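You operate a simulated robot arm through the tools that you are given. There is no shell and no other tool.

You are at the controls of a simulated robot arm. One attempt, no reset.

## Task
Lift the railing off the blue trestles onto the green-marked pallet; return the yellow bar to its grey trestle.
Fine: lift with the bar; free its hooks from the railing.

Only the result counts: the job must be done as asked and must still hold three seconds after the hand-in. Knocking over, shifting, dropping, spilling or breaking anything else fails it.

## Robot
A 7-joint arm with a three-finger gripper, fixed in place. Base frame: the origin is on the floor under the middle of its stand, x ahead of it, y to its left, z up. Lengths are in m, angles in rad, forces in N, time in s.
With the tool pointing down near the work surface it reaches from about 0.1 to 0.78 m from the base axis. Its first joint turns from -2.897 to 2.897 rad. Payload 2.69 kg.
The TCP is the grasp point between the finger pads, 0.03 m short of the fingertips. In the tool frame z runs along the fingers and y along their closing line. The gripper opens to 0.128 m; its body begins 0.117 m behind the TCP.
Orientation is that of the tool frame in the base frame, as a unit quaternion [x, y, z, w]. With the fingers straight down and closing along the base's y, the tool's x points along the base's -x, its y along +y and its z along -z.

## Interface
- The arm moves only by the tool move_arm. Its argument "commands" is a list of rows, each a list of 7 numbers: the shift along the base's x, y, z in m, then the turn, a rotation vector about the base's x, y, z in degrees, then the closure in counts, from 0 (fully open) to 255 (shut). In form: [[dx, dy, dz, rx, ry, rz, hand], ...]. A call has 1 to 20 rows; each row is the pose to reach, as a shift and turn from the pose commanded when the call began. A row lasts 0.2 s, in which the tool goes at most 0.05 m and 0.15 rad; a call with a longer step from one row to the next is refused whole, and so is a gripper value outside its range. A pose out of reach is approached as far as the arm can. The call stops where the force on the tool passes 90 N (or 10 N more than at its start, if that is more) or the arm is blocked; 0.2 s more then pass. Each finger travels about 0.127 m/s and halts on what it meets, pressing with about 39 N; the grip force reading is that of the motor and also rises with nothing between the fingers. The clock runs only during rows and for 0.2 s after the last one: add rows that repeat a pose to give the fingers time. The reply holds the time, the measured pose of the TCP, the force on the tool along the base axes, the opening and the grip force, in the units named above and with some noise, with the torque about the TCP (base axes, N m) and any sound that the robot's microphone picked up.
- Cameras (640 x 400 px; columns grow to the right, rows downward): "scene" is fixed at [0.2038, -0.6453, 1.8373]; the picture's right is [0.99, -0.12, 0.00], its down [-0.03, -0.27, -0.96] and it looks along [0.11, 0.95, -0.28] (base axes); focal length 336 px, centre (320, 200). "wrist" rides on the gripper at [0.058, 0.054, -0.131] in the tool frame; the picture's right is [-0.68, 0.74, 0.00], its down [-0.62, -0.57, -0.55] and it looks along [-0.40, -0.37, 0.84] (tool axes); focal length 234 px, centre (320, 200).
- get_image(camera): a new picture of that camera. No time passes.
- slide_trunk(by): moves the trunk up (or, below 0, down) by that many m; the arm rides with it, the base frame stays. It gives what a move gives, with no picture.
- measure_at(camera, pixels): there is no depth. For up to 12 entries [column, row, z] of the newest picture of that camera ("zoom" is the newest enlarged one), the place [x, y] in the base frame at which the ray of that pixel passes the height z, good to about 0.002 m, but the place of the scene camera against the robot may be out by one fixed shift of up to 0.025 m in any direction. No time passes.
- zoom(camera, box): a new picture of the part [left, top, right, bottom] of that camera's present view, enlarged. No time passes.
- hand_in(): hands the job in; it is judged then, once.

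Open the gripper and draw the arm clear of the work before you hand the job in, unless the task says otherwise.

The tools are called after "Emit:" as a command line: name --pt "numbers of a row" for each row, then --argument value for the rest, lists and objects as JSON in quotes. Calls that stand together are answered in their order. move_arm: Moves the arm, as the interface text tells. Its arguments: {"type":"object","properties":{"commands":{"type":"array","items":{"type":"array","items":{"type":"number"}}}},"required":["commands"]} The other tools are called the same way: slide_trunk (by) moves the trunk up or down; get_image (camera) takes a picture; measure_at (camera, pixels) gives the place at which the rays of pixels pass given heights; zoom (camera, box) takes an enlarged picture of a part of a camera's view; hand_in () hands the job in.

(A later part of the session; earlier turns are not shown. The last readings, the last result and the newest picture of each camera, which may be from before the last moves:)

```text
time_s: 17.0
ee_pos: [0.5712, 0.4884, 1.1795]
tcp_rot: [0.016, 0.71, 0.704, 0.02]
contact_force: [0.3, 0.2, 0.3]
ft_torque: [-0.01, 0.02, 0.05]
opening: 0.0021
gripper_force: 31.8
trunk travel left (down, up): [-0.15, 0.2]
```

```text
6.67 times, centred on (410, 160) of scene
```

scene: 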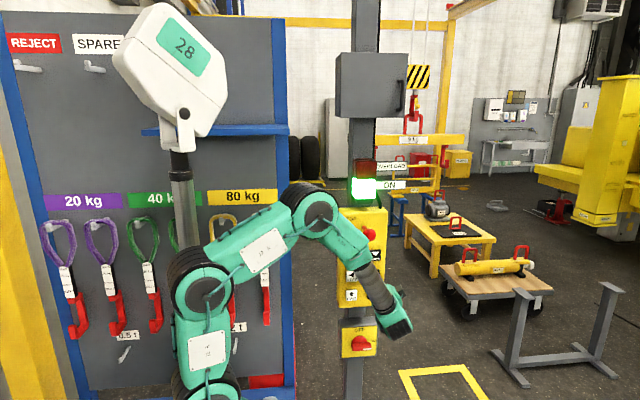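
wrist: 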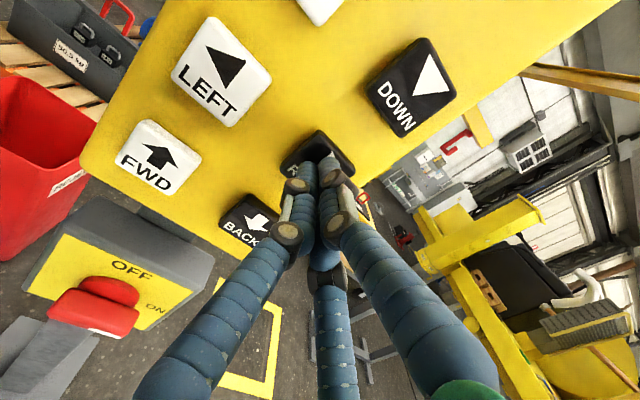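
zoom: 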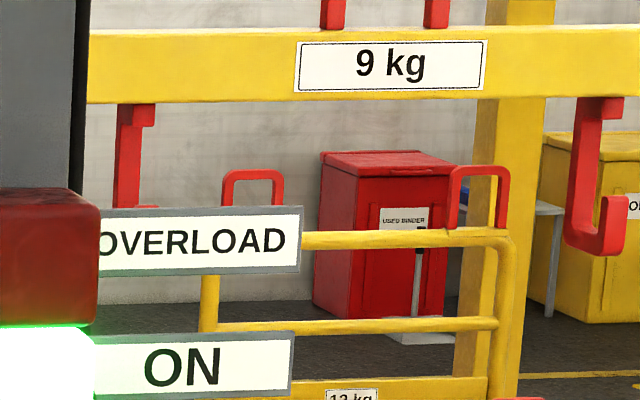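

The load settles without swing; it ramps up and down (about 0.18 m/s, 0.05 m coast). Next I need good positions of the railing, trestles and pallet, so I zoom on their floor contacts.

Emit:
zoom --camera "scene" --box '[380, 180, 440, 240]'

Emit:
zoom --camera "scene" --box '[295, 200, 345, 250]'

Emit:
zoom --camera "scene" --box '[400, 140, 450, 200]'

Emit:
zoom --camera "scene" --box '[480, 270, 640, 400]'

```text
6.67 times, centred on (410, 210) of scene
```

zoom: 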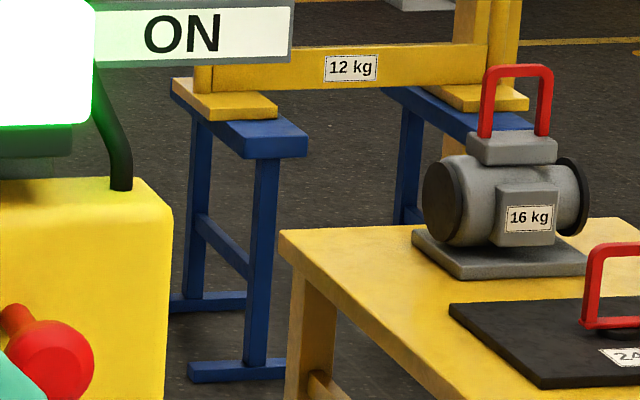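

```text
8.00 times, centred on (320, 225) of scene
```

zoom: 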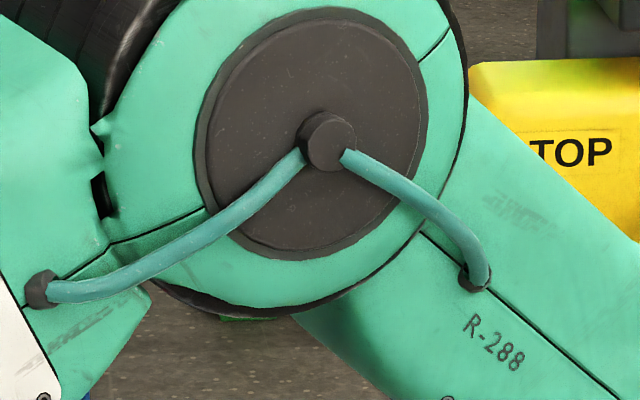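

```text
6.67 times, centred on (425, 170) of scene
```

zoom: 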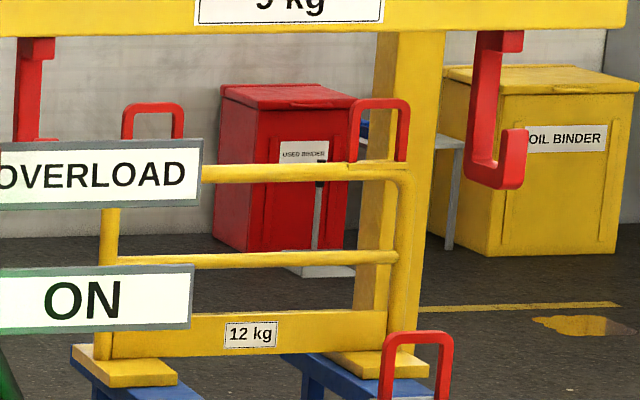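

```text
3.08 times, centred on (560, 335) of scene
```

zoom: 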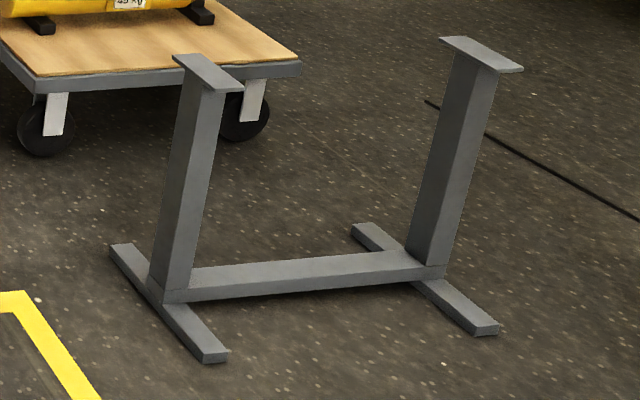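

I see the railing's feet resting across two blue trestles, and the grey trestle with two post plates. I measure floor contacts and lug pixels with the scene camera.

Emit:
measure_at --camera "scene" --pixels '[[397.6, 237.1, 0], [393.2, 226.8, 0], [524.9, 387.9, 0], [492.5, 353.8, 0], [614.2, 378.8, 0], [570.4, 345.4, 0], [523.6, 293.4, 0.6], [523.6, 293.4, 0.7], [523.6, 293.4, 0.8], [612.3, 287.9, 0.6], [612.3, 287.9, 0.7], [612.3, 287.9, 0.8]]'

Emit:
measure_at --camera "scene" --pixels '[[400.0, 155.8, 1.15], [433.9, 155.2, 1.15], [400.0, 155.8, 1.2], [433.9, 155.2, 1.2], [400.0, 155.8, 1.1], [433.9, 155.2, 1.1], [453.2, 197, 1.4], [453.2, 197, 1.35]]'

```text
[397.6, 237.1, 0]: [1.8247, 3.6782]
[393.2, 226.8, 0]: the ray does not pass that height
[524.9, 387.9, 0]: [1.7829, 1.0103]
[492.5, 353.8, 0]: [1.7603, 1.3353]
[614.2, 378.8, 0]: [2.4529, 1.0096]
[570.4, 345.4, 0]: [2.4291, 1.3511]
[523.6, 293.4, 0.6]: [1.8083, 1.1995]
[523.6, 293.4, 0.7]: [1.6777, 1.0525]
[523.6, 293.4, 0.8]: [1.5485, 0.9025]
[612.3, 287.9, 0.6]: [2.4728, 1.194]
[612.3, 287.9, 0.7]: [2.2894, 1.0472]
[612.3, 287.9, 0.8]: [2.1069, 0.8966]
```

```text
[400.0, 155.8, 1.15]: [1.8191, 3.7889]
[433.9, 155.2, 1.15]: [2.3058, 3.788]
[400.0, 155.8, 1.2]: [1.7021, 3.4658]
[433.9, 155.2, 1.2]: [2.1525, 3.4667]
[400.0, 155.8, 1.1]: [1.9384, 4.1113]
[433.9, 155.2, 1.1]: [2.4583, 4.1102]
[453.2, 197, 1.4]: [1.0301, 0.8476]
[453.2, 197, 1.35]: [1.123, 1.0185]
```

The grey trestle's plates are near (1.77, 1.16) and (2.44, 1.17) at z≈0.62, so its centre x≈2.105; the railing lugs are centred near x≈2.10, y≈3.8–3.9. Bar centre is now near x≈1.13, so I hold RIGHT about 3.8 s and check.

Emit:
measure_at --camera "scene" --pixels '[[420.6, 139.8, 1.6], [420.6, 139.8, 1.58]]'

Emit:
move_arm --pt "0 0.02 0 0 0 0 255" --pt "0 0.02 0 0 0 0 255" --pt "0 0.02 0 0 0 0 255" --pt "0 0.02 0 0 0 0 255" --pt "0 0.02 0 0 0 0 255" --pt "0 0.02 0 0 0 0 255" --pt "0 0.02 0 0 0 0 255" --pt "0 0.02 0 0 0 0 255" --pt "0 0.02 0 0 0 0 255" --pt "0 0.02 0 0 0 0 255" --pt "0 0.02 0 0 0 0 255" --pt "0 0.02 0 0 0 0 255" --pt "0 0.02 0 0 0 0 255" --pt "0 0.02 0 0 0 0 255" --pt "0 0.02 0 0 0 0 255" --pt "0 0.02 0 0 0 0 255" --pt "0 0.02 0 0 0 0 255" --pt "0 0.02 0 0 0 0 255" --pt "0 0.02 0 0 0 0 255" --pt "0 0 0 0 0 0 255"

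Emit:
move_arm --pt "0 0 0 0 0 0 255" --pt "0 0 0 0 0 0 255" --pt "0 0 0 0 0 0 255" --pt "0 0 0 0 0 0 255"

Emit:
get_image --camera "scene"

Emit:
zoom --camera "scene" --box '[460, 50, 600, 180]'

```text
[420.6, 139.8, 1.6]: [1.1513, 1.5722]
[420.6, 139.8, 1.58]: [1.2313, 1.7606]
```

```text
time_s: 21.2
ee_pos: [0.571, 0.4894, 1.1777]
tcp_rot: [0.017, 0.71, 0.704, 0.019]
contact_force: [-0.8, 0.5, 0.4]
ft_torque: [-0.02, 0.03, -0.01]
opening: 0.0021
gripper_force: 31.9
trunk travel left (down, up): [-0.15, 0.2]
```

```text
time_s: 22.2
ee_pos: [0.5704, 0.4899, 1.1791]
tcp_rot: [0.017, 0.71, 0.704, 0.019]
contact_force: [-0.4, -0.3, 0.0]
ft_torque: [0.0, 0.0, 0.03]
opening: 0.0021
gripper_force: 31.9
trunk travel left (down, up): [-0.15, 0.2]
```

```text
taken
```

scene: 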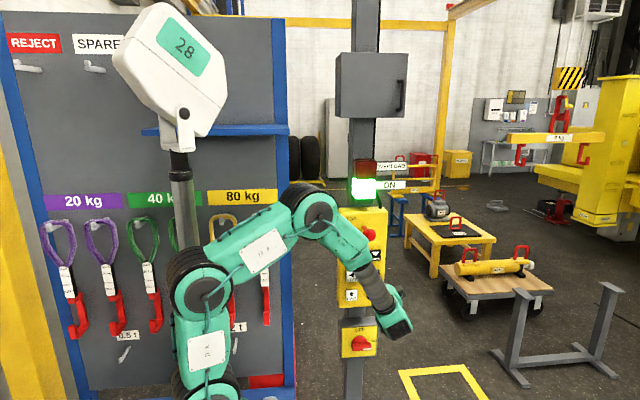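

```text
3.08 times, centred on (530, 115) of scene
```

zoom: 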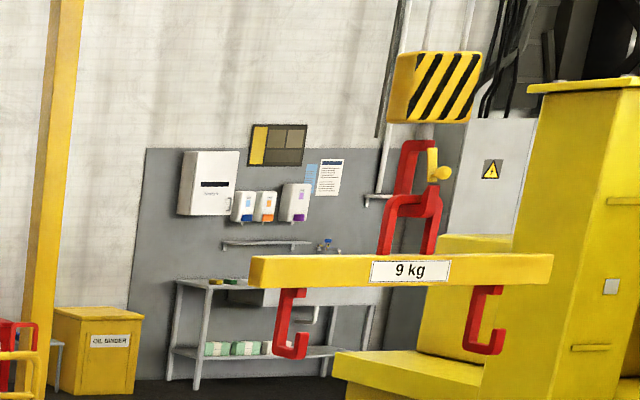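

The bar now hangs with its label at (559.5,138). I measure its x at the same height to calibrate the speed.

Emit:
measure_at --camera "scene" --pixels '[[559.5, 138.1, 1.6], [559.5, 138.1, 1.59], [524.5, 166, 1.42], [524.5, 166, 1.4], [585, 164.5, 1.42], [585, 164.5, 1.4]]'

```text
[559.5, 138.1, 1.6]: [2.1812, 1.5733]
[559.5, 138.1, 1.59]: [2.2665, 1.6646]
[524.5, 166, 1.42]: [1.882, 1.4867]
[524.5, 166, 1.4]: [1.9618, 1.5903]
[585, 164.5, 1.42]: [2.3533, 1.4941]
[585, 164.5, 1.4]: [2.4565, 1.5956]
```

Bar centre is now about x≈2.18 at y≈1.57, close to the railing's column. I retract, shift to in front of FWD (x≈0.484, z≈1.088) and check alignment before pressing.

Emit:
move_arm --pt "0 -0.03 0 0 0 0 255" --pt "-0.03 -0.04 -0.03 0 0 0 255" --pt "-0.06 -0.04 -0.06 0 0 0 255" --pt "-0.088 -0.04 -0.09 0 0 0 255" --pt "-0.088 -0.03 -0.09 0 0 0 255" --pt "-0.088 -0.02 -0.09 0 0 0 255"

Emit:
get_image --camera "wrist"

Emit:
get_image --camera "scene"

```text
time_s: 23.6
ee_pos: [0.4824, 0.4684, 1.0897]
tcp_rot: [0.016, 0.71, 0.704, 0.019]
contact_force: [1.0, -1.0, 0.7]
ft_torque: [-0.02, 0.0, 0.0]
opening: 0.002
gripper_force: 31.5
trunk travel left (down, up): [-0.15, 0.2]
```

```text
taken
```

wrist: 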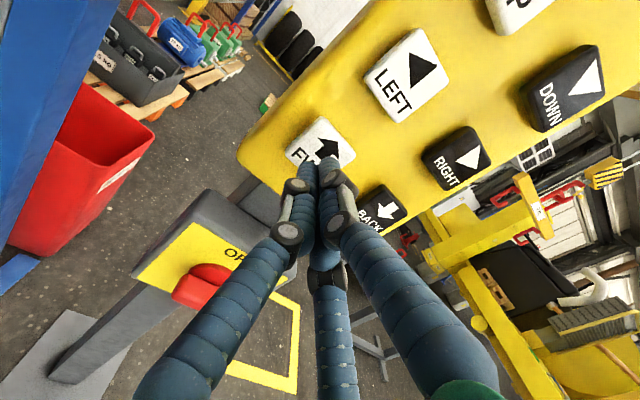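

```text
taken
```

scene: 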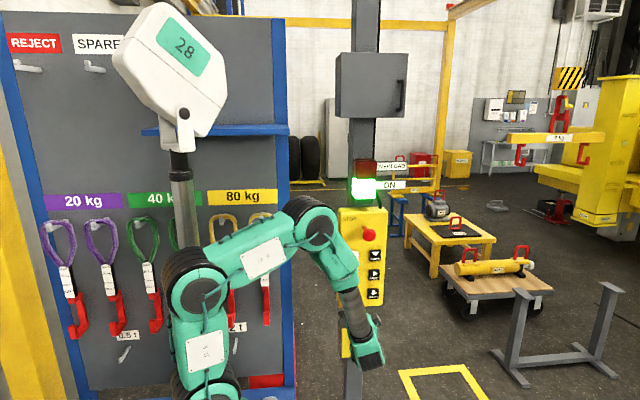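

The tip is lined up on FWD at (320,143). I press FWD about 0.6 s and release to learn its direction.

Emit:
move_arm --pt "0 0.02 0 0 0 0 255" --pt "0 0.04 0 0 0 0 255" --pt "0 0.04 0 0 0 0 255" --pt "0 0.04 0 0 0 0 255" --pt "0 0.02 0 0 0 0 255" --pt "0 0.02 0 0 0 0 255" --pt "0 0.02 0 0 0 0 255" --pt "0 0.02 0 0 0 0 255"

Emit:
zoom --camera "scene" --box '[460, 50, 600, 180]'

```text
time_s: 25.4
ee_pos: [0.4831, 0.4883, 1.0889]
tcp_rot: [0.017, 0.71, 0.704, 0.018]
contact_force: [0.1, 0.4, -0.8]
ft_torque: [-0.02, 0.01, 0.0]
opening: 0.0023
gripper_force: 31.7
trunk travel left (down, up): [-0.15, 0.2]
```

```text
3.08 times, centred on (530, 115) of scene
```

zoom: 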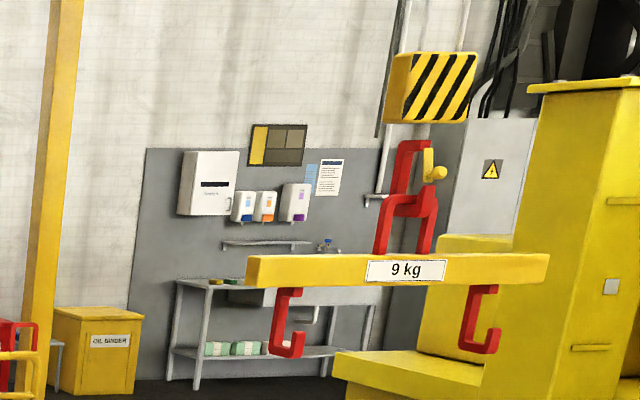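

FWD shifts the bar slightly toward the vanishing point, i.e. away (+y), by about 1 cm. I now hold FWD for 3.6 s and measure.

Emit:
move_arm --pt "0 0.02 0 0 0 0 255" --pt "0 0.02 0 0 0 0 255" --pt "0 0.02 0 0 0 0 255" --pt "0 0.02 0 0 0 0 255" --pt "0 0.02 0 0 0 0 255" --pt "0 0.02 0 0 0 0 255" --pt "0 0.02 0 0 0 0 255" --pt "0 0.02 0 0 0 0 255" --pt "0 0.02 0 0 0 0 255" --pt "0 0.02 0 0 0 0 255" --pt "0 0.02 0 0 0 0 255" --pt "0 0.02 0 0 0 0 255" --pt "0 0.02 0 0 0 0 255" --pt "0 0.02 0 0 0 0 255" --pt "0 0.02 0 0 0 0 255" --pt "0 0.02 0 0 0 0 255" --pt "0 0.02 0 0 0 0 255" --pt "0 0.02 0 0 0 0 255" --pt "0 0 0 0 0 0 255" --pt "0 0 0 0 0 0 255"

Emit:
move_arm --pt "0 0 0 0 0 0 255" --pt "0 0 0 0 0 0 255" --pt "0 0 0 0 0 0 255" --pt "0 0 0 0 0 0 255"

Emit:
get_image --camera "scene"

```text
time_s: 29.6
ee_pos: [0.4828, 0.4879, 1.0884]
tcp_rot: [0.017, 0.71, 0.704, 0.019]
contact_force: [0.2, -1.0, 0.9]
ft_torque: [-0.01, 0.01, 0.0]
opening: 0.0022
gripper_force: 31.1
trunk travel left (down, up): [-0.15, 0.2]
```

```text
time_s: 30.6
ee_pos: [0.4831, 0.4887, 1.0889]
tcp_rot: [0.016, 0.71, 0.704, 0.019]
contact_force: [-0.1, -0.1, -0.1]
ft_torque: [0.01, 0.01, 0.01]
opening: 0.002
gripper_force: 31.6
trunk travel left (down, up): [-0.15, 0.2]
```

```text
taken
```

scene: 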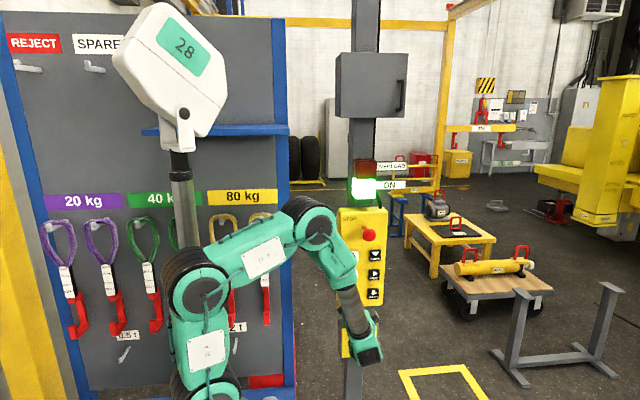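

The bar receded to px 444–516 (72 px wide vs about 98 before), so it moved roughly 0.9 m in +y. I zoom to measure spans precisely against the lugs.

Emit:
zoom --camera "scene" --box '[430, 70, 530, 170]'

Emit:
zoom --camera "scene" --box '[385, 135, 455, 205]'

Emit:
get_image --camera "wrist"

```text
4.00 times, centred on (480, 120) of scene
```

zoom: 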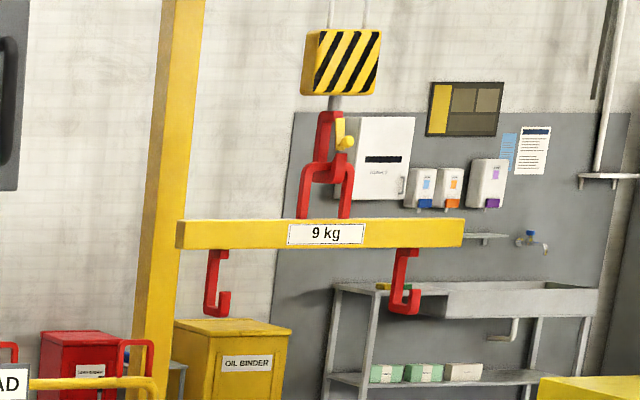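

```text
5.71 times, centred on (420, 170) of scene
```

zoom: 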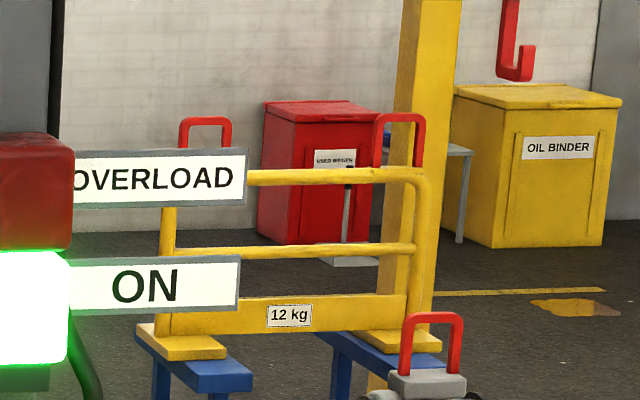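

```text
taken
```

wrist: 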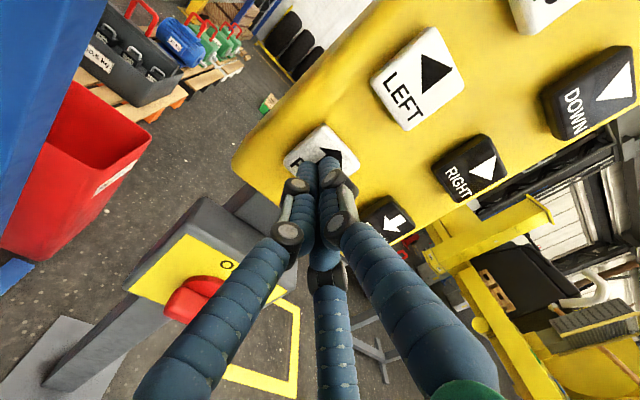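

Hook spacing is 47.2 px versus the lugs' 33.8 px, so about 1.45 m remains in y, and projecting along the y vanishing point the bar would end ~0.10 m too far right. I hold FWD again for 3.6 s.

Emit:
move_arm --pt "0 0.02 0 0 0 0 255" --pt "0 0.02 0 0 0 0 255" --pt "0 0.02 0 0 0 0 255" --pt "0 0.02 0 0 0 0 255" --pt "0 0.02 0 0 0 0 255" --pt "0 0.02 0 0 0 0 255" --pt "0 0.02 0 0 0 0 255" --pt "0 0.02 0 0 0 0 255" --pt "0 0.02 0 0 0 0 255" --pt "0 0.02 0 0 0 0 255" --pt "0 0.02 0 0 0 0 255" --pt "0 0.02 0 0 0 0 255" --pt "0 0.02 0 0 0 0 255" --pt "0 0.02 0 0 0 0 255" --pt "0 0.02 0 0 0 0 255" --pt "0 0.02 0 0 0 0 255" --pt "0 0.02 0 0 0 0 255" --pt "0 0.02 0 0 0 0 255" --pt "0 0 0 0 0 0 255" --pt "0 0 0 0 0 0 255"

Emit:
move_arm --pt "0 0 0 0 0 0 255" --pt "0 0 0 0 0 0 255" --pt "0 0 0 0 0 0 255" --pt "0 0 0 0 0 0 255"

Emit:
zoom --camera "scene" --box '[385, 85, 485, 185]'

```text
time_s: 34.8
ee_pos: [0.4834, 0.4867, 1.0908]
tcp_rot: [0.017, 0.71, 0.704, 0.019]
contact_force: [-0.1, -0.1, 0.8]
ft_torque: [-0.02, -0.01, -0.01]
opening: 0.0022
gripper_force: 31.3
trunk travel left (down, up): [-0.15, 0.2]
```

```text
time_s: 35.8
ee_pos: [0.4838, 0.4876, 1.0893]
tcp_rot: [0.017, 0.71, 0.703, 0.019]
contact_force: [0.7, -0.2, 0.8]
ft_torque: [-0.03, 0.02, -0.01]
opening: 0.0022
gripper_force: 31.8
trunk travel left (down, up): [-0.15, 0.2]
```

```text
4.00 times, centred on (435, 135) of scene
```

zoom: 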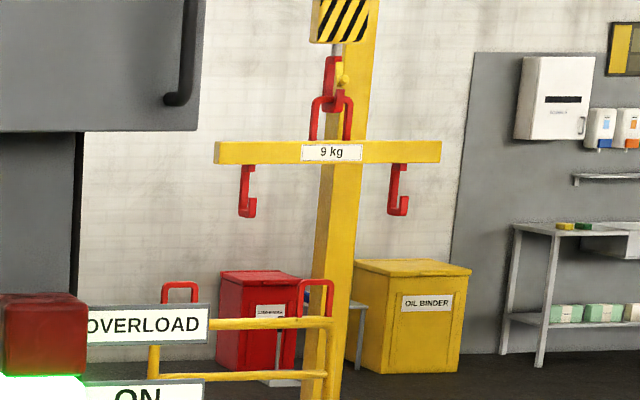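

The bar now spans 56.8 px with hook spacing about 37.5 px versus 33.8 at lug depth, leaving ≈0.49 m to be level with the lugs. I press FWD about 2.2 s.

Emit:
move_arm --pt "0 0.02 0 0 0 0 255" --pt "0 0.02 0 0 0 0 255" --pt "0 0.02 0 0 0 0 255" --pt "0 0.02 0 0 0 0 255" --pt "0 0.02 0 0 0 0 255" --pt "0 0.02 0 0 0 0 255" --pt "0 0.02 0 0 0 0 255" --pt "0 0.02 0 0 0 0 255" --pt "0 0.02 0 0 0 0 255" --pt "0 0.02 0 0 0 0 255" --pt "0 0.02 0 0 0 0 255" --pt "0 0 0 0 0 0 255" --pt "0 0 0 0 0 0 255" --pt "0 0 0 0 0 0 255" --pt "0 0 0 0 0 0 255" --pt "0 0 0 0 0 0 255"

Emit:
zoom --camera "scene" --box '[385, 85, 485, 185]'

Emit:
zoom --camera "scene" --box '[390, 105, 460, 175]'

```text
time_s: 39.2
ee_pos: [0.4826, 0.4882, 1.0887]
tcp_rot: [0.017, 0.71, 0.704, 0.018]
contact_force: [-0.2, -0.2, -0.7]
ft_torque: [-0.01, 0.01, 0.01]
opening: 0.0019
gripper_force: 31.2
trunk travel left (down, up): [-0.15, 0.2]
```

```text
4.00 times, centred on (435, 135) of scene
```

zoom: 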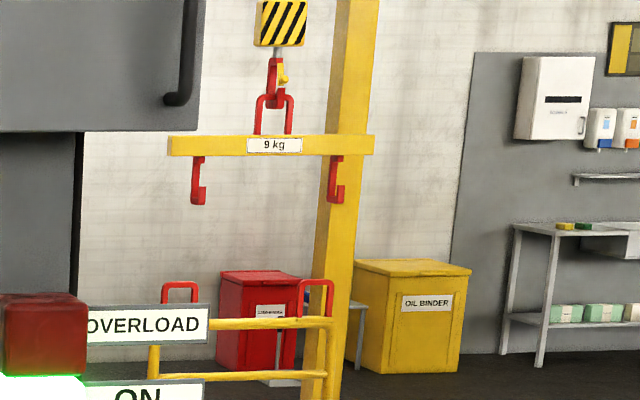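

```text
5.71 times, centred on (425, 140) of scene
```

zoom: 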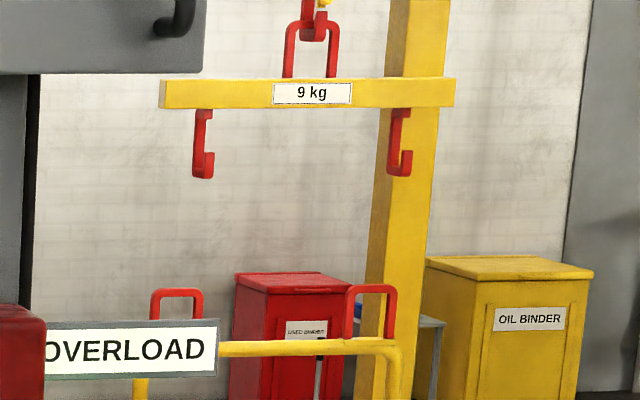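

Now hook spacing (≈196 zoom px) nearly equals lug spacing (≈194.5), so the depth is almost matched. I zoom much closer on each hook and lug for exact edges.

Emit:
zoom --camera "scene" --box '[398, 118, 418, 138]'

Emit:
zoom --camera "scene" --box '[432, 118, 452, 138]'

Emit:
zoom --camera "scene" --box '[390, 150, 410, 170]'

Emit:
zoom --camera "scene" --box '[424, 150, 444, 170]'

```text
16.00 times, centred on (408, 128) of scene
```

zoom: 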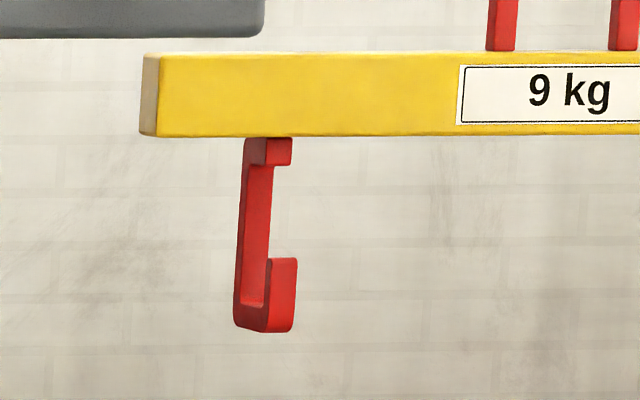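

```text
16.00 times, centred on (442, 128) of scene
```

zoom: 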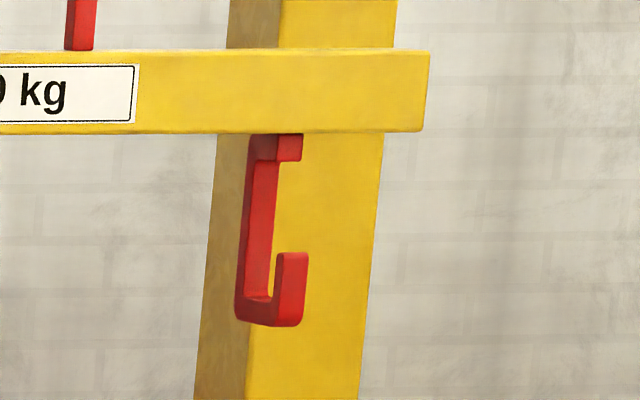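

```text
16.00 times, centred on (400, 160) of scene
```

zoom: 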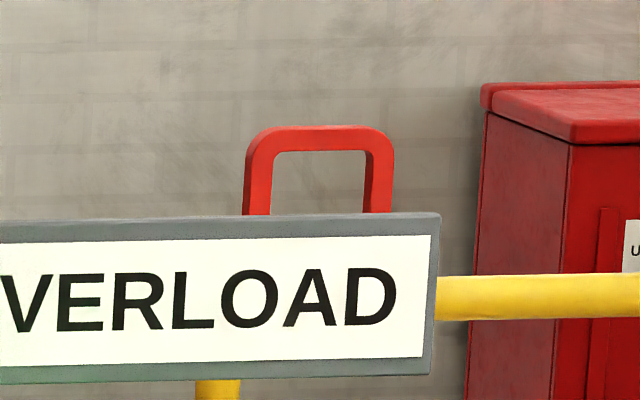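

```text
16.00 times, centred on (434, 160) of scene
```

zoom: 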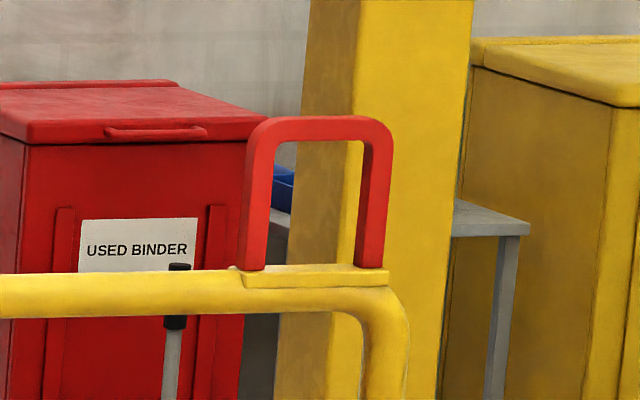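

The zooms show C-shaped hooks open toward -y: strap behind, lip in front, with the lips ≈0.10 m short of the lug plane and ≈0.05 m too far right. I press FWD about 1.0 s to pass the lips behind the lugs and see how far that goes.

Emit:
move_arm --pt "0 0.02 0 0 0 0 255" --pt "0 0.02 0 0 0 0 255" --pt "0 0.02 0 0 0 0 255" --pt "0 0.02 0 0 0 0 255" --pt "0 0.02 0 0 0 0 255" --pt "0 0 0 0 0 0 255" --pt "0 0 0 0 0 0 255" --pt "0 0 0 0 0 0 255" --pt "0 0 0 0 0 0 255" --pt "0 0 0 0 0 0 255"

Emit:
zoom --camera "scene" --box '[398, 118, 418, 138]'

Emit:
zoom --camera "scene" --box '[432, 118, 452, 138]'

```text
time_s: 41.4
ee_pos: [0.4844, 0.4884, 1.0906]
tcp_rot: [0.016, 0.71, 0.704, 0.019]
contact_force: [-0.6, -0.1, -0.1]
ft_torque: [0.04, -0.02, -0.02]
opening: 0.0018
gripper_force: 31.4
trunk travel left (down, up): [-0.15, 0.2]
```

```text
16.00 times, centred on (408, 128) of scene
```

zoom: 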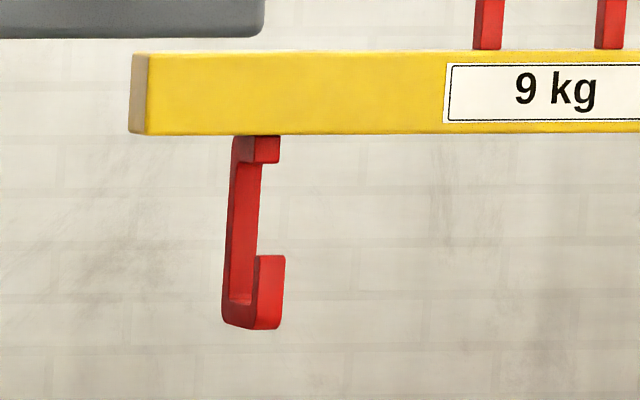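

```text
16.00 times, centred on (442, 128) of scene
```

zoom: 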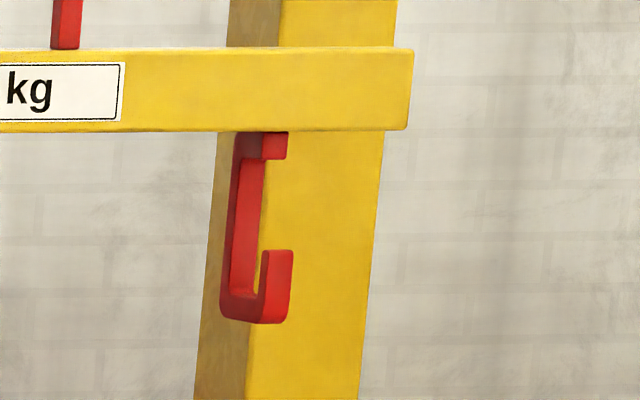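

A 1.0 s press only crept about 0.027 m (slow creep first, then fast), which is ideal for fine work. About 0.13 m more is wanted, so I try a 1.4 s press.

Emit:
move_arm --pt "0 0.02 0 0 0 0 255" --pt "0 0.02 0 0 0 0 255" --pt "0 0.02 0 0 0 0 255" --pt "0 0.02 0 0 0 0 255" --pt "0 0.02 0 0 0 0 255" --pt "0 0.02 0 0 0 0 255" --pt "0 0.02 0 0 0 0 255" --pt "0 0 0 0 0 0 255" --pt "0 0 0 0 0 0 255" --pt "0 0 0 0 0 0 255" --pt "0 0 0 0 0 0 255" --pt "0 0 0 0 0 0 255"

Emit:
zoom --camera "scene" --box '[398, 118, 418, 138]'

Emit:
zoom --camera "scene" --box '[432, 118, 452, 138]'

```text
time_s: 44.0
ee_pos: [0.4837, 0.4894, 1.0901]
tcp_rot: [0.017, 0.71, 0.704, 0.019]
contact_force: [-0.8, 0.7, 0.2]
ft_torque: [0.0, 0.05, 0.01]
opening: 0.002
gripper_force: 31.4
trunk travel left (down, up): [-0.15, 0.2]
```

```text
16.00 times, centred on (408, 128) of scene
```

zoom: 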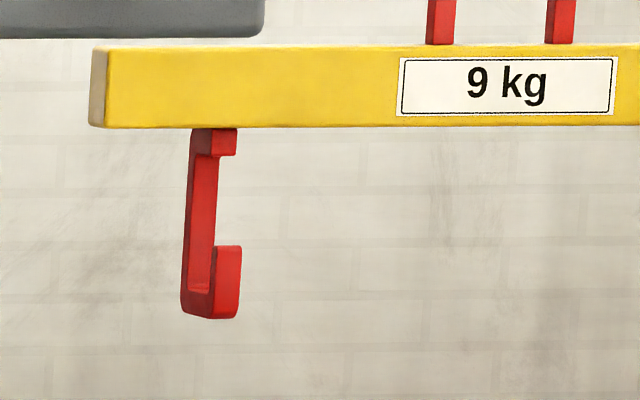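

```text
16.00 times, centred on (442, 128) of scene
```

zoom: 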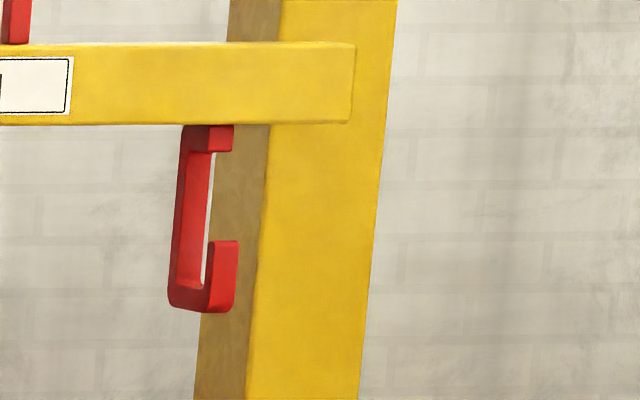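

The lips are now at spacing ≈33.8 px, just beyond the lug plane (34.0 px). I re-measure the lugs and hooks at higher zoom to make the depth comparison reliable.

Emit:
zoom --camera "scene" --box '[395, 154, 406, 164]'

Emit:
zoom --camera "scene" --box '[429, 154, 440, 164]'

Emit:
zoom --camera "scene" --box '[396, 127, 407, 137]'

Emit:
zoom --camera "scene" --box '[430, 127, 441, 137]'

```text
16.00 times, centred on (400, 159) of scene
```

zoom: 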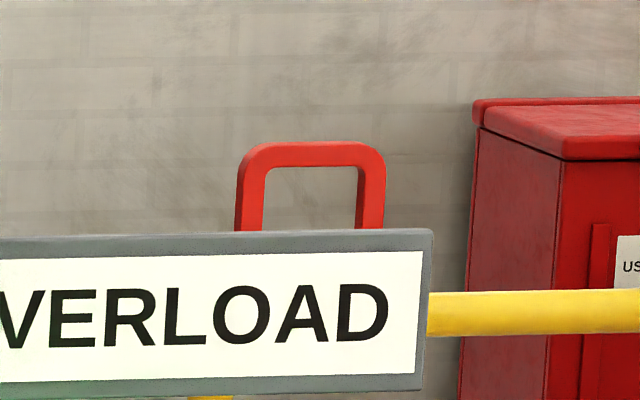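

```text
16.00 times, centred on (434, 159) of scene
```

zoom: 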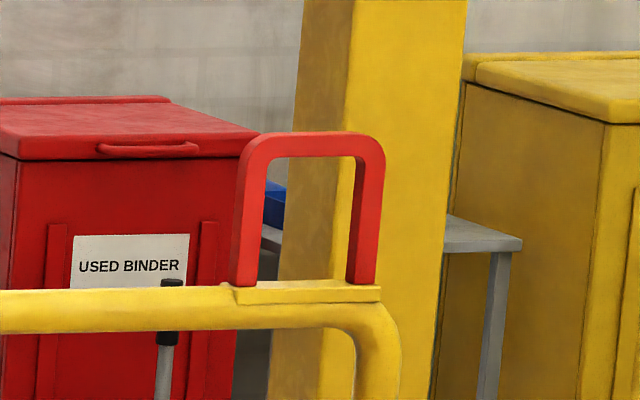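

```text
16.00 times, centred on (402, 132) of scene
```

zoom: 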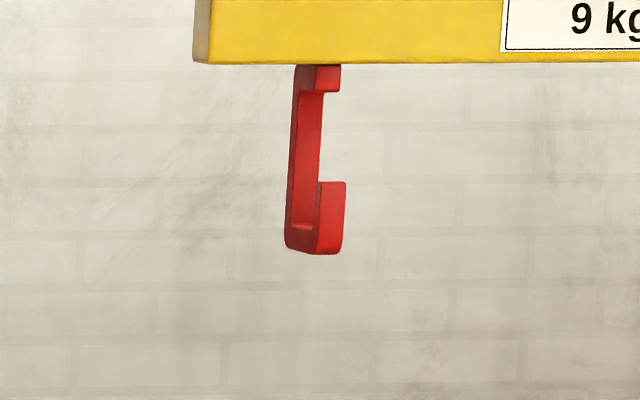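

```text
16.00 times, centred on (436, 132) of scene
```

zoom: 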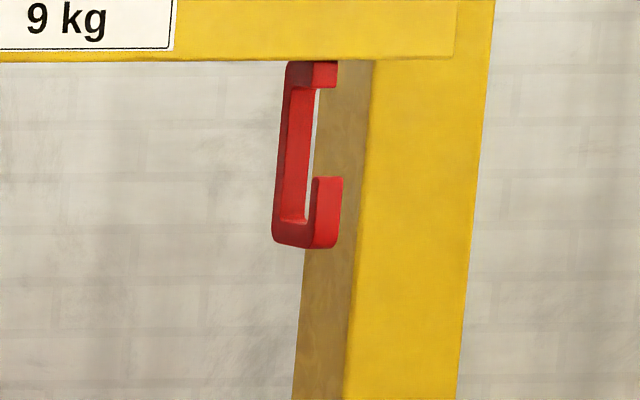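

Lug spacing is 34.0 px and lip spacing 33.84, so the lips are only ≈0.02–0.03 m beyond the lug front; I add two 1 s creeps of FWD for safe clearance behind the lugs.

Emit:
move_arm --pt "0 0.02 0 0 0 0 255" --pt "0 0.02 0 0 0 0 255" --pt "0 0.02 0 0 0 0 255" --pt "0 0.02 0 0 0 0 255" --pt "0 0.02 0 0 0 0 255" --pt "0 0 0 0 0 0 255" --pt "0 0 0 0 0 0 255" --pt "0 0 0 0 0 0 255" --pt "0 0 0 0 0 0 255" --pt "0 0.02 0 0 0 0 255" --pt "0 0.02 0 0 0 0 255" --pt "0 0.02 0 0 0 0 255" --pt "0 0.02 0 0 0 0 255" --pt "0 0.02 0 0 0 0 255" --pt "0 0 0 0 0 0 255" --pt "0 0 0 0 0 0 255" --pt "0 0 0 0 0 0 255"

Emit:
zoom --camera "scene" --box '[396, 127, 407, 137]'

Emit:
zoom --camera "scene" --box '[430, 127, 441, 137]'

```text
time_s: 47.6
ee_pos: [0.4832, 0.4864, 1.0885]
tcp_rot: [0.017, 0.71, 0.704, 0.019]
contact_force: [-0.4, 0.0, -0.3]
ft_torque: [0.0, 0.0, 0.0]
opening: 0.0022
gripper_force: 31.4
trunk travel left (down, up): [-0.15, 0.2]
```

```text
16.00 times, centred on (402, 132) of scene
```

zoom: 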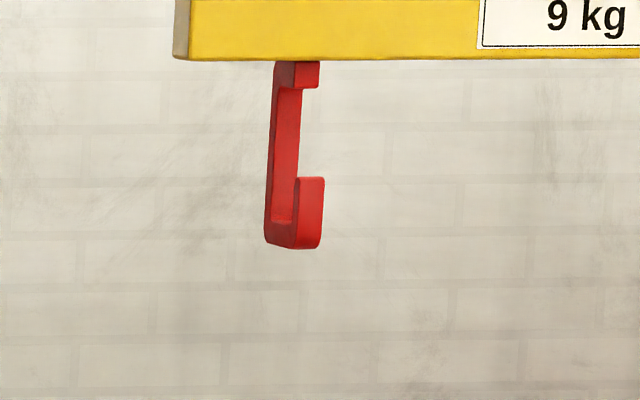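

```text
16.00 times, centred on (436, 132) of scene
```

zoom: 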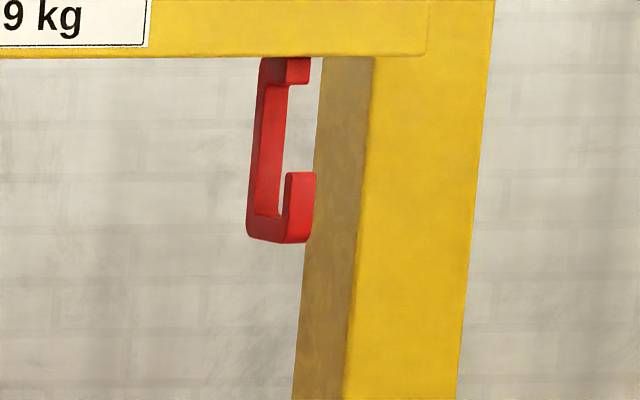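

The lips are now ≈0.08 m behind the lug front plane. Next I shift up to the LEFT button (z≈1.177) to take out the ≈0.056 m sideways error.

Emit:
move_arm --pt "0 -0.02 0 0 0 0 255" --pt "0 -0.03 0.03 0 0 0 255" --pt "0 -0.03 0.06 0 0 0 255" --pt "0 -0.03 0.0875 0 0 0 255" --pt "0 -0.015 0.0875 0 0 0 255" --pt "0 0 0.0875 0 0 0 255" --pt "0 0 0.0875 0 0 0 255"

Emit:
get_image --camera "wrist"

```text
time_s: 49.2
ee_pos: [0.4841, 0.4875, 1.1766]
tcp_rot: [0.016, 0.71, 0.704, 0.019]
contact_force: [1.3, 1.4, -0.6]
ft_torque: [0.02, 0.03, 0.0]
opening: 0.0022
gripper_force: 31.1
trunk travel left (down, up): [-0.15, 0.2]
```

```text
taken
```

wrist: 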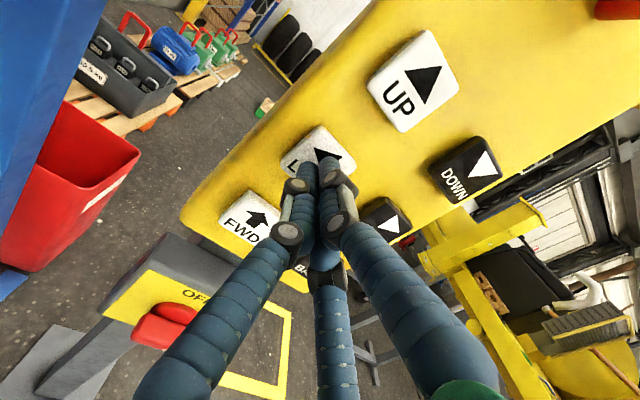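

The tip sits in front of LEFT at (318,150). I give it two 1 s creeps with a pause between, then measure.

Emit:
move_arm --pt "0 0.02 0 0 0 0 255" --pt "0 0.02 0 0 0 0 255" --pt "0 0.02 0 0 0 0 255" --pt "0 0.02 0 0 0 0 255" --pt "0 0.02 0 0 0 0 255" --pt "0 0 0 0 0 0 255" --pt "0 0 0 0 0 0 255" --pt "0 0 0 0 0 0 255" --pt "0 0 0 0 0 0 255" --pt "0 0.02 0 0 0 0 255" --pt "0 0.02 0 0 0 0 255" --pt "0 0.02 0 0 0 0 255" --pt "0 0.02 0 0 0 0 255" --pt "0 0.02 0 0 0 0 255" --pt "0 0 0 0 0 0 255" --pt "0 0 0 0 0 0 255" --pt "0 0 0 0 0 0 255"

Emit:
zoom --camera "scene" --box '[396, 127, 407, 137]'

Emit:
zoom --camera "scene" --box '[430, 127, 441, 137]'

```text
time_s: 52.8
ee_pos: [0.4834, 0.487, 1.1779]
tcp_rot: [0.017, 0.71, 0.703, 0.019]
contact_force: [-0.6, 0.3, -0.1]
ft_torque: [-0.02, -0.04, 0.03]
opening: 0.0021
gripper_force: 31.5
trunk travel left (down, up): [-0.15, 0.2]
```

```text
16.00 times, centred on (402, 132) of scene
```

zoom: 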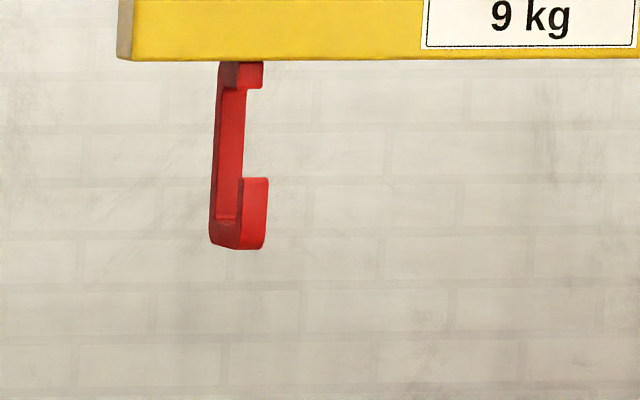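

```text
16.00 times, centred on (436, 132) of scene
```

zoom: 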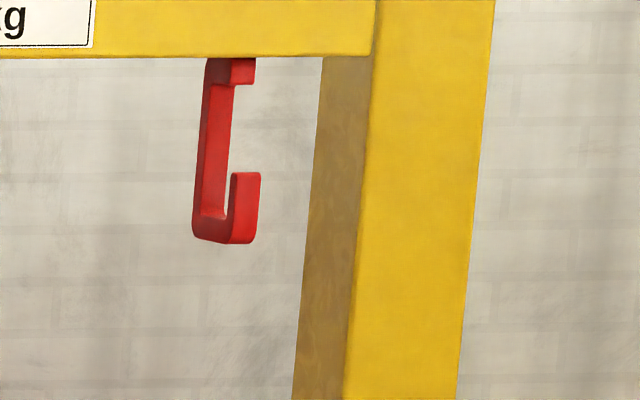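

The hooks are now laterally aligned within about 5 mm of the lugs and 0.08 m behind them. I move to the DOWN button (x≈0.573, z≈1.264), retracting first.

Emit:
move_arm --pt "0 -0.03 0 0 0 0 255" --pt "0.03 -0.04 0.03 0 0 0 255" --pt "0.06 -0.04 0.06 0 0 0 255" --pt "0.089 -0.04 0.086 0 0 0 255" --pt "0.089 -0.02 0.086 0 0 0 255" --pt "0.089 0 0.086 0 0 0 255" --pt "0.089 0 0.086 0 0 0 255"

Emit:
get_image --camera "wrist"

Emit:
get_image --camera "scene"

```text
time_s: 54.4
ee_pos: [0.5737, 0.4899, 1.2628]
tcp_rot: [0.016, 0.71, 0.704, 0.019]
contact_force: [-0.6, 0.9, -0.7]
ft_torque: [-0.02, -0.02, -0.01]
opening: 0.0022
gripper_force: 31.0
trunk travel left (down, up): [-0.15, 0.2]
```

```text
taken
```

wrist: 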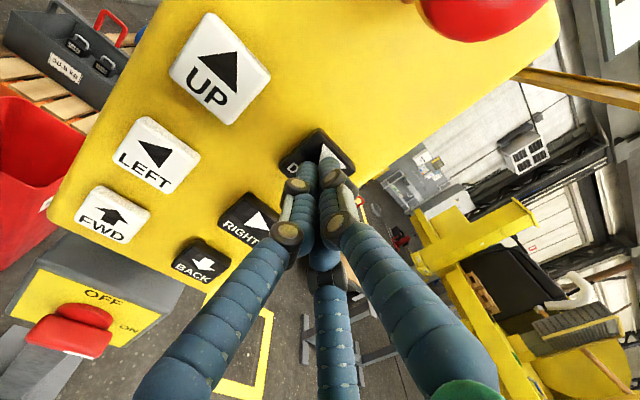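

```text
taken
```

scene: 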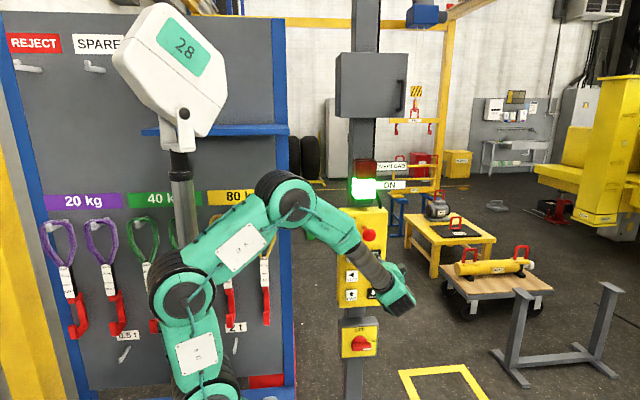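

The pointer is on DOWN at (315,150). I test with a 1 s press and measure how far the hooks descend.

Emit:
move_arm --pt "0 0.02 0 0 0 0 255" --pt "0 0.02 0 0 0 0 255" --pt "0 0.02 0 0 0 0 255" --pt "0 0.02 0 0 0 0 255" --pt "0 0.02 0 0 0 0 255" --pt "0 0 0 0 0 0 255" --pt "0 0 0 0 0 0 255" --pt "0 0 0 0 0 0 255" --pt "0 0 0 0 0 0 255"

Emit:
zoom --camera "scene" --box '[396, 127, 407, 137]'

Emit:
zoom --camera "scene" --box '[430, 127, 441, 137]'

```text
time_s: 56.4
ee_pos: [0.574, 0.4892, 1.2616]
tcp_rot: [0.017, 0.71, 0.704, 0.019]
contact_force: [0.4, 0.5, -0.2]
ft_torque: [0.01, -0.01, 0.01]
opening: 0.0021
gripper_force: 31.2
trunk travel left (down, up): [-0.15, 0.2]
```

```text
16.00 times, centred on (402, 132) of scene
```

zoom: 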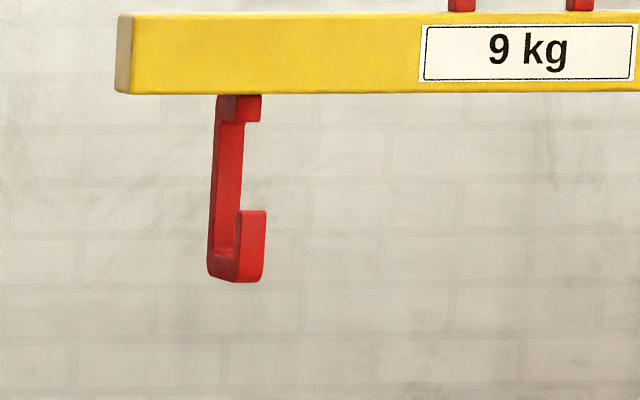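

```text
16.00 times, centred on (436, 132) of scene
```

zoom: 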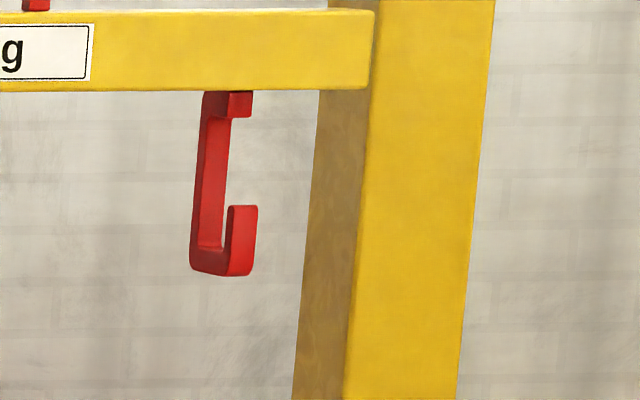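

One second of DOWN lowers about 0.031 m, and roughly 0.375 m remains. I press 1.6 s next and measure.

Emit:
move_arm --pt "0 0.02 0 0 0 0 255" --pt "0 0.02 0 0 0 0 255" --pt "0 0.02 0 0 0 0 255" --pt "0 0.02 0 0 0 0 255" --pt "0 0.02 0 0 0 0 255" --pt "0 0.02 0 0 0 0 255" --pt "0 0.02 0 0 0 0 255" --pt "0 0.02 0 0 0 0 255" --pt "0 0 0 0 0 0 255" --pt "0 0 0 0 0 0 255" --pt "0 0 0 0 0 0 255" --pt "0 0 0 0 0 0 255" --pt "0 0 0 0 0 0 255"

Emit:
zoom --camera "scene" --box '[390, 120, 446, 176]'

```text
time_s: 59.2
ee_pos: [0.5747, 0.4884, 1.2634]
tcp_rot: [0.017, 0.71, 0.704, 0.019]
contact_force: [0.1, 0.4, 0.4]
ft_torque: [0.01, 0.03, 0.0]
opening: 0.002
gripper_force: 31.0
trunk travel left (down, up): [-0.15, 0.2]
```

```text
7.14 times, centred on (418, 148) of scene
```

zoom: 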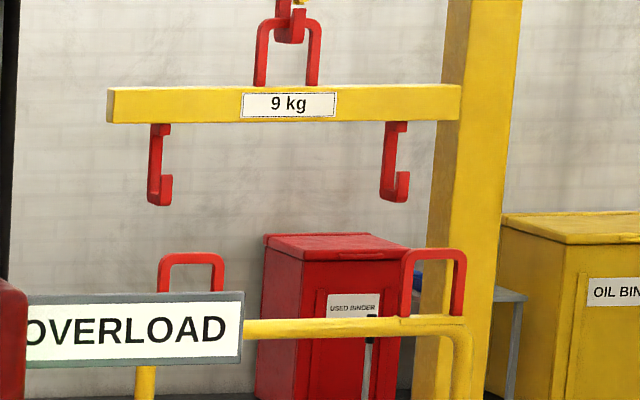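

The hooks are now about 6.5 px above the lug tops. Before committing I lower in smaller steps so that I can see from occlusion that the hooks really pass behind the lugs: 1.2 s now.

Emit:
move_arm --pt "0 0.02 0 0 0 0 255" --pt "0 0.02 0 0 0 0 255" --pt "0 0.02 0 0 0 0 255" --pt "0 0.02 0 0 0 0 255" --pt "0 0.02 0 0 0 0 255" --pt "0 0.02 0 0 0 0 255" --pt "0 0 0 0 0 0 255" --pt "0 0 0 0 0 0 255" --pt "0 0 0 0 0 0 255" --pt "0 0 0 0 0 0 255" --pt "0 0 0 0 0 0 255"

Emit:
zoom --camera "scene" --box '[390, 145, 410, 165]'

Emit:
zoom --camera "scene" --box '[424, 145, 444, 165]'

```text
time_s: 61.6
ee_pos: [0.5743, 0.4881, 1.2631]
tcp_rot: [0.016, 0.71, 0.704, 0.019]
contact_force: [0.1, -0.6, -0.2]
ft_torque: [0.02, -0.01, -0.02]
opening: 0.0021
gripper_force: 31.7
trunk travel left (down, up): [-0.15, 0.2]
```

```text
16.00 times, centred on (400, 155) of scene
```

zoom: 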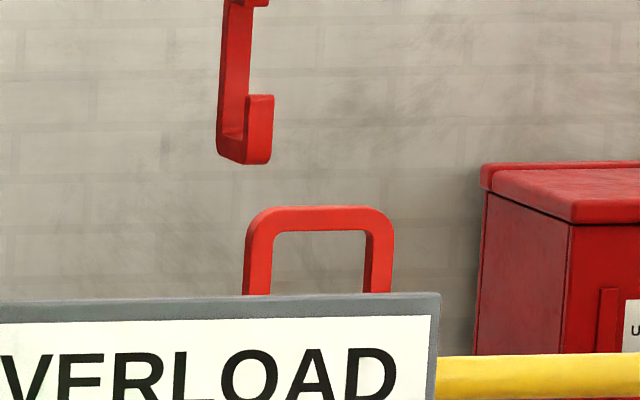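

```text
16.00 times, centred on (434, 155) of scene
```

zoom: 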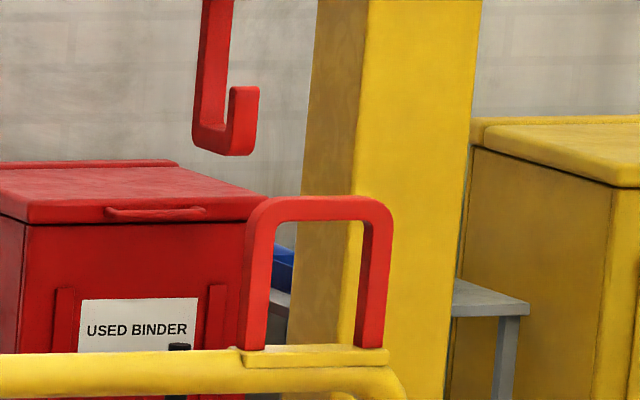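

Working through the full camera model, lowering tilts the image lines: the hooks are actually ≈0.18 m behind the lugs, aligned in x to within a few mm, and need about 0.12 m more down. I press DOWN 1.4 s.

Emit:
move_arm --pt "0 0.02 0 0 0 0 255" --pt "0 0.02 0 0 0 0 255" --pt "0 0.02 0 0 0 0 255" --pt "0 0.02 0 0 0 0 255" --pt "0 0.02 0 0 0 0 255" --pt "0 0.02 0 0 0 0 255" --pt "0 0.02 0 0 0 0 255" --pt "0 0 0 0 0 0 255" --pt "0 0 0 0 0 0 255" --pt "0 0 0 0 0 0 255" --pt "0 0 0 0 0 0 255" --pt "0 0 0 0 0 0 255"

Emit:
zoom --camera "scene" --box '[390, 145, 410, 165]'

Emit:
zoom --camera "scene" --box '[424, 145, 444, 165]'

```text
time_s: 64.2
ee_pos: [0.5732, 0.488, 1.2643]
tcp_rot: [0.018, 0.709, 0.704, 0.019]
contact_force: [-0.5, 0.0, 0.1]
ft_torque: [-0.02, 0.03, -0.04]
opening: 0.0021
gripper_force: 31.4
trunk travel left (down, up): [-0.15, 0.2]
```

```text
16.00 times, centred on (400, 155) of scene
```

zoom: 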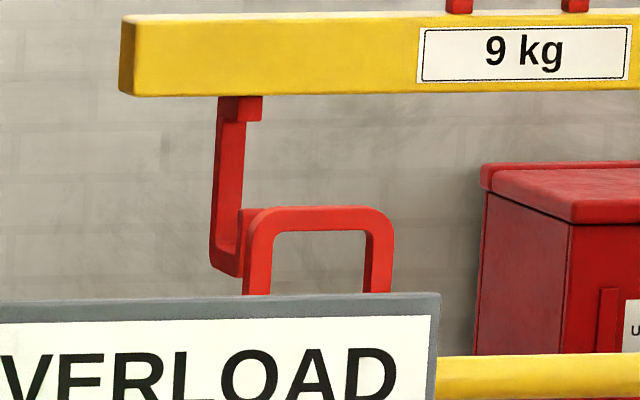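

```text
16.00 times, centred on (434, 155) of scene
```

zoom: 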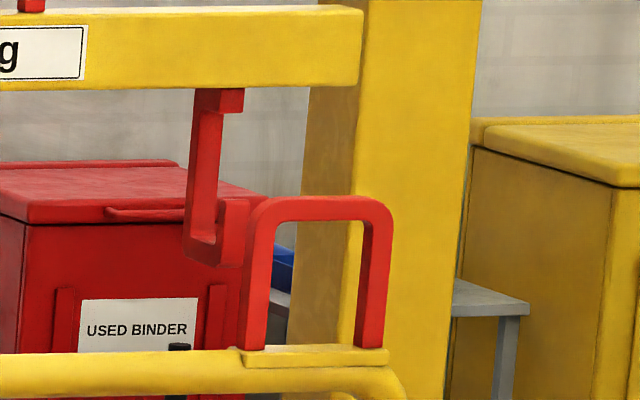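

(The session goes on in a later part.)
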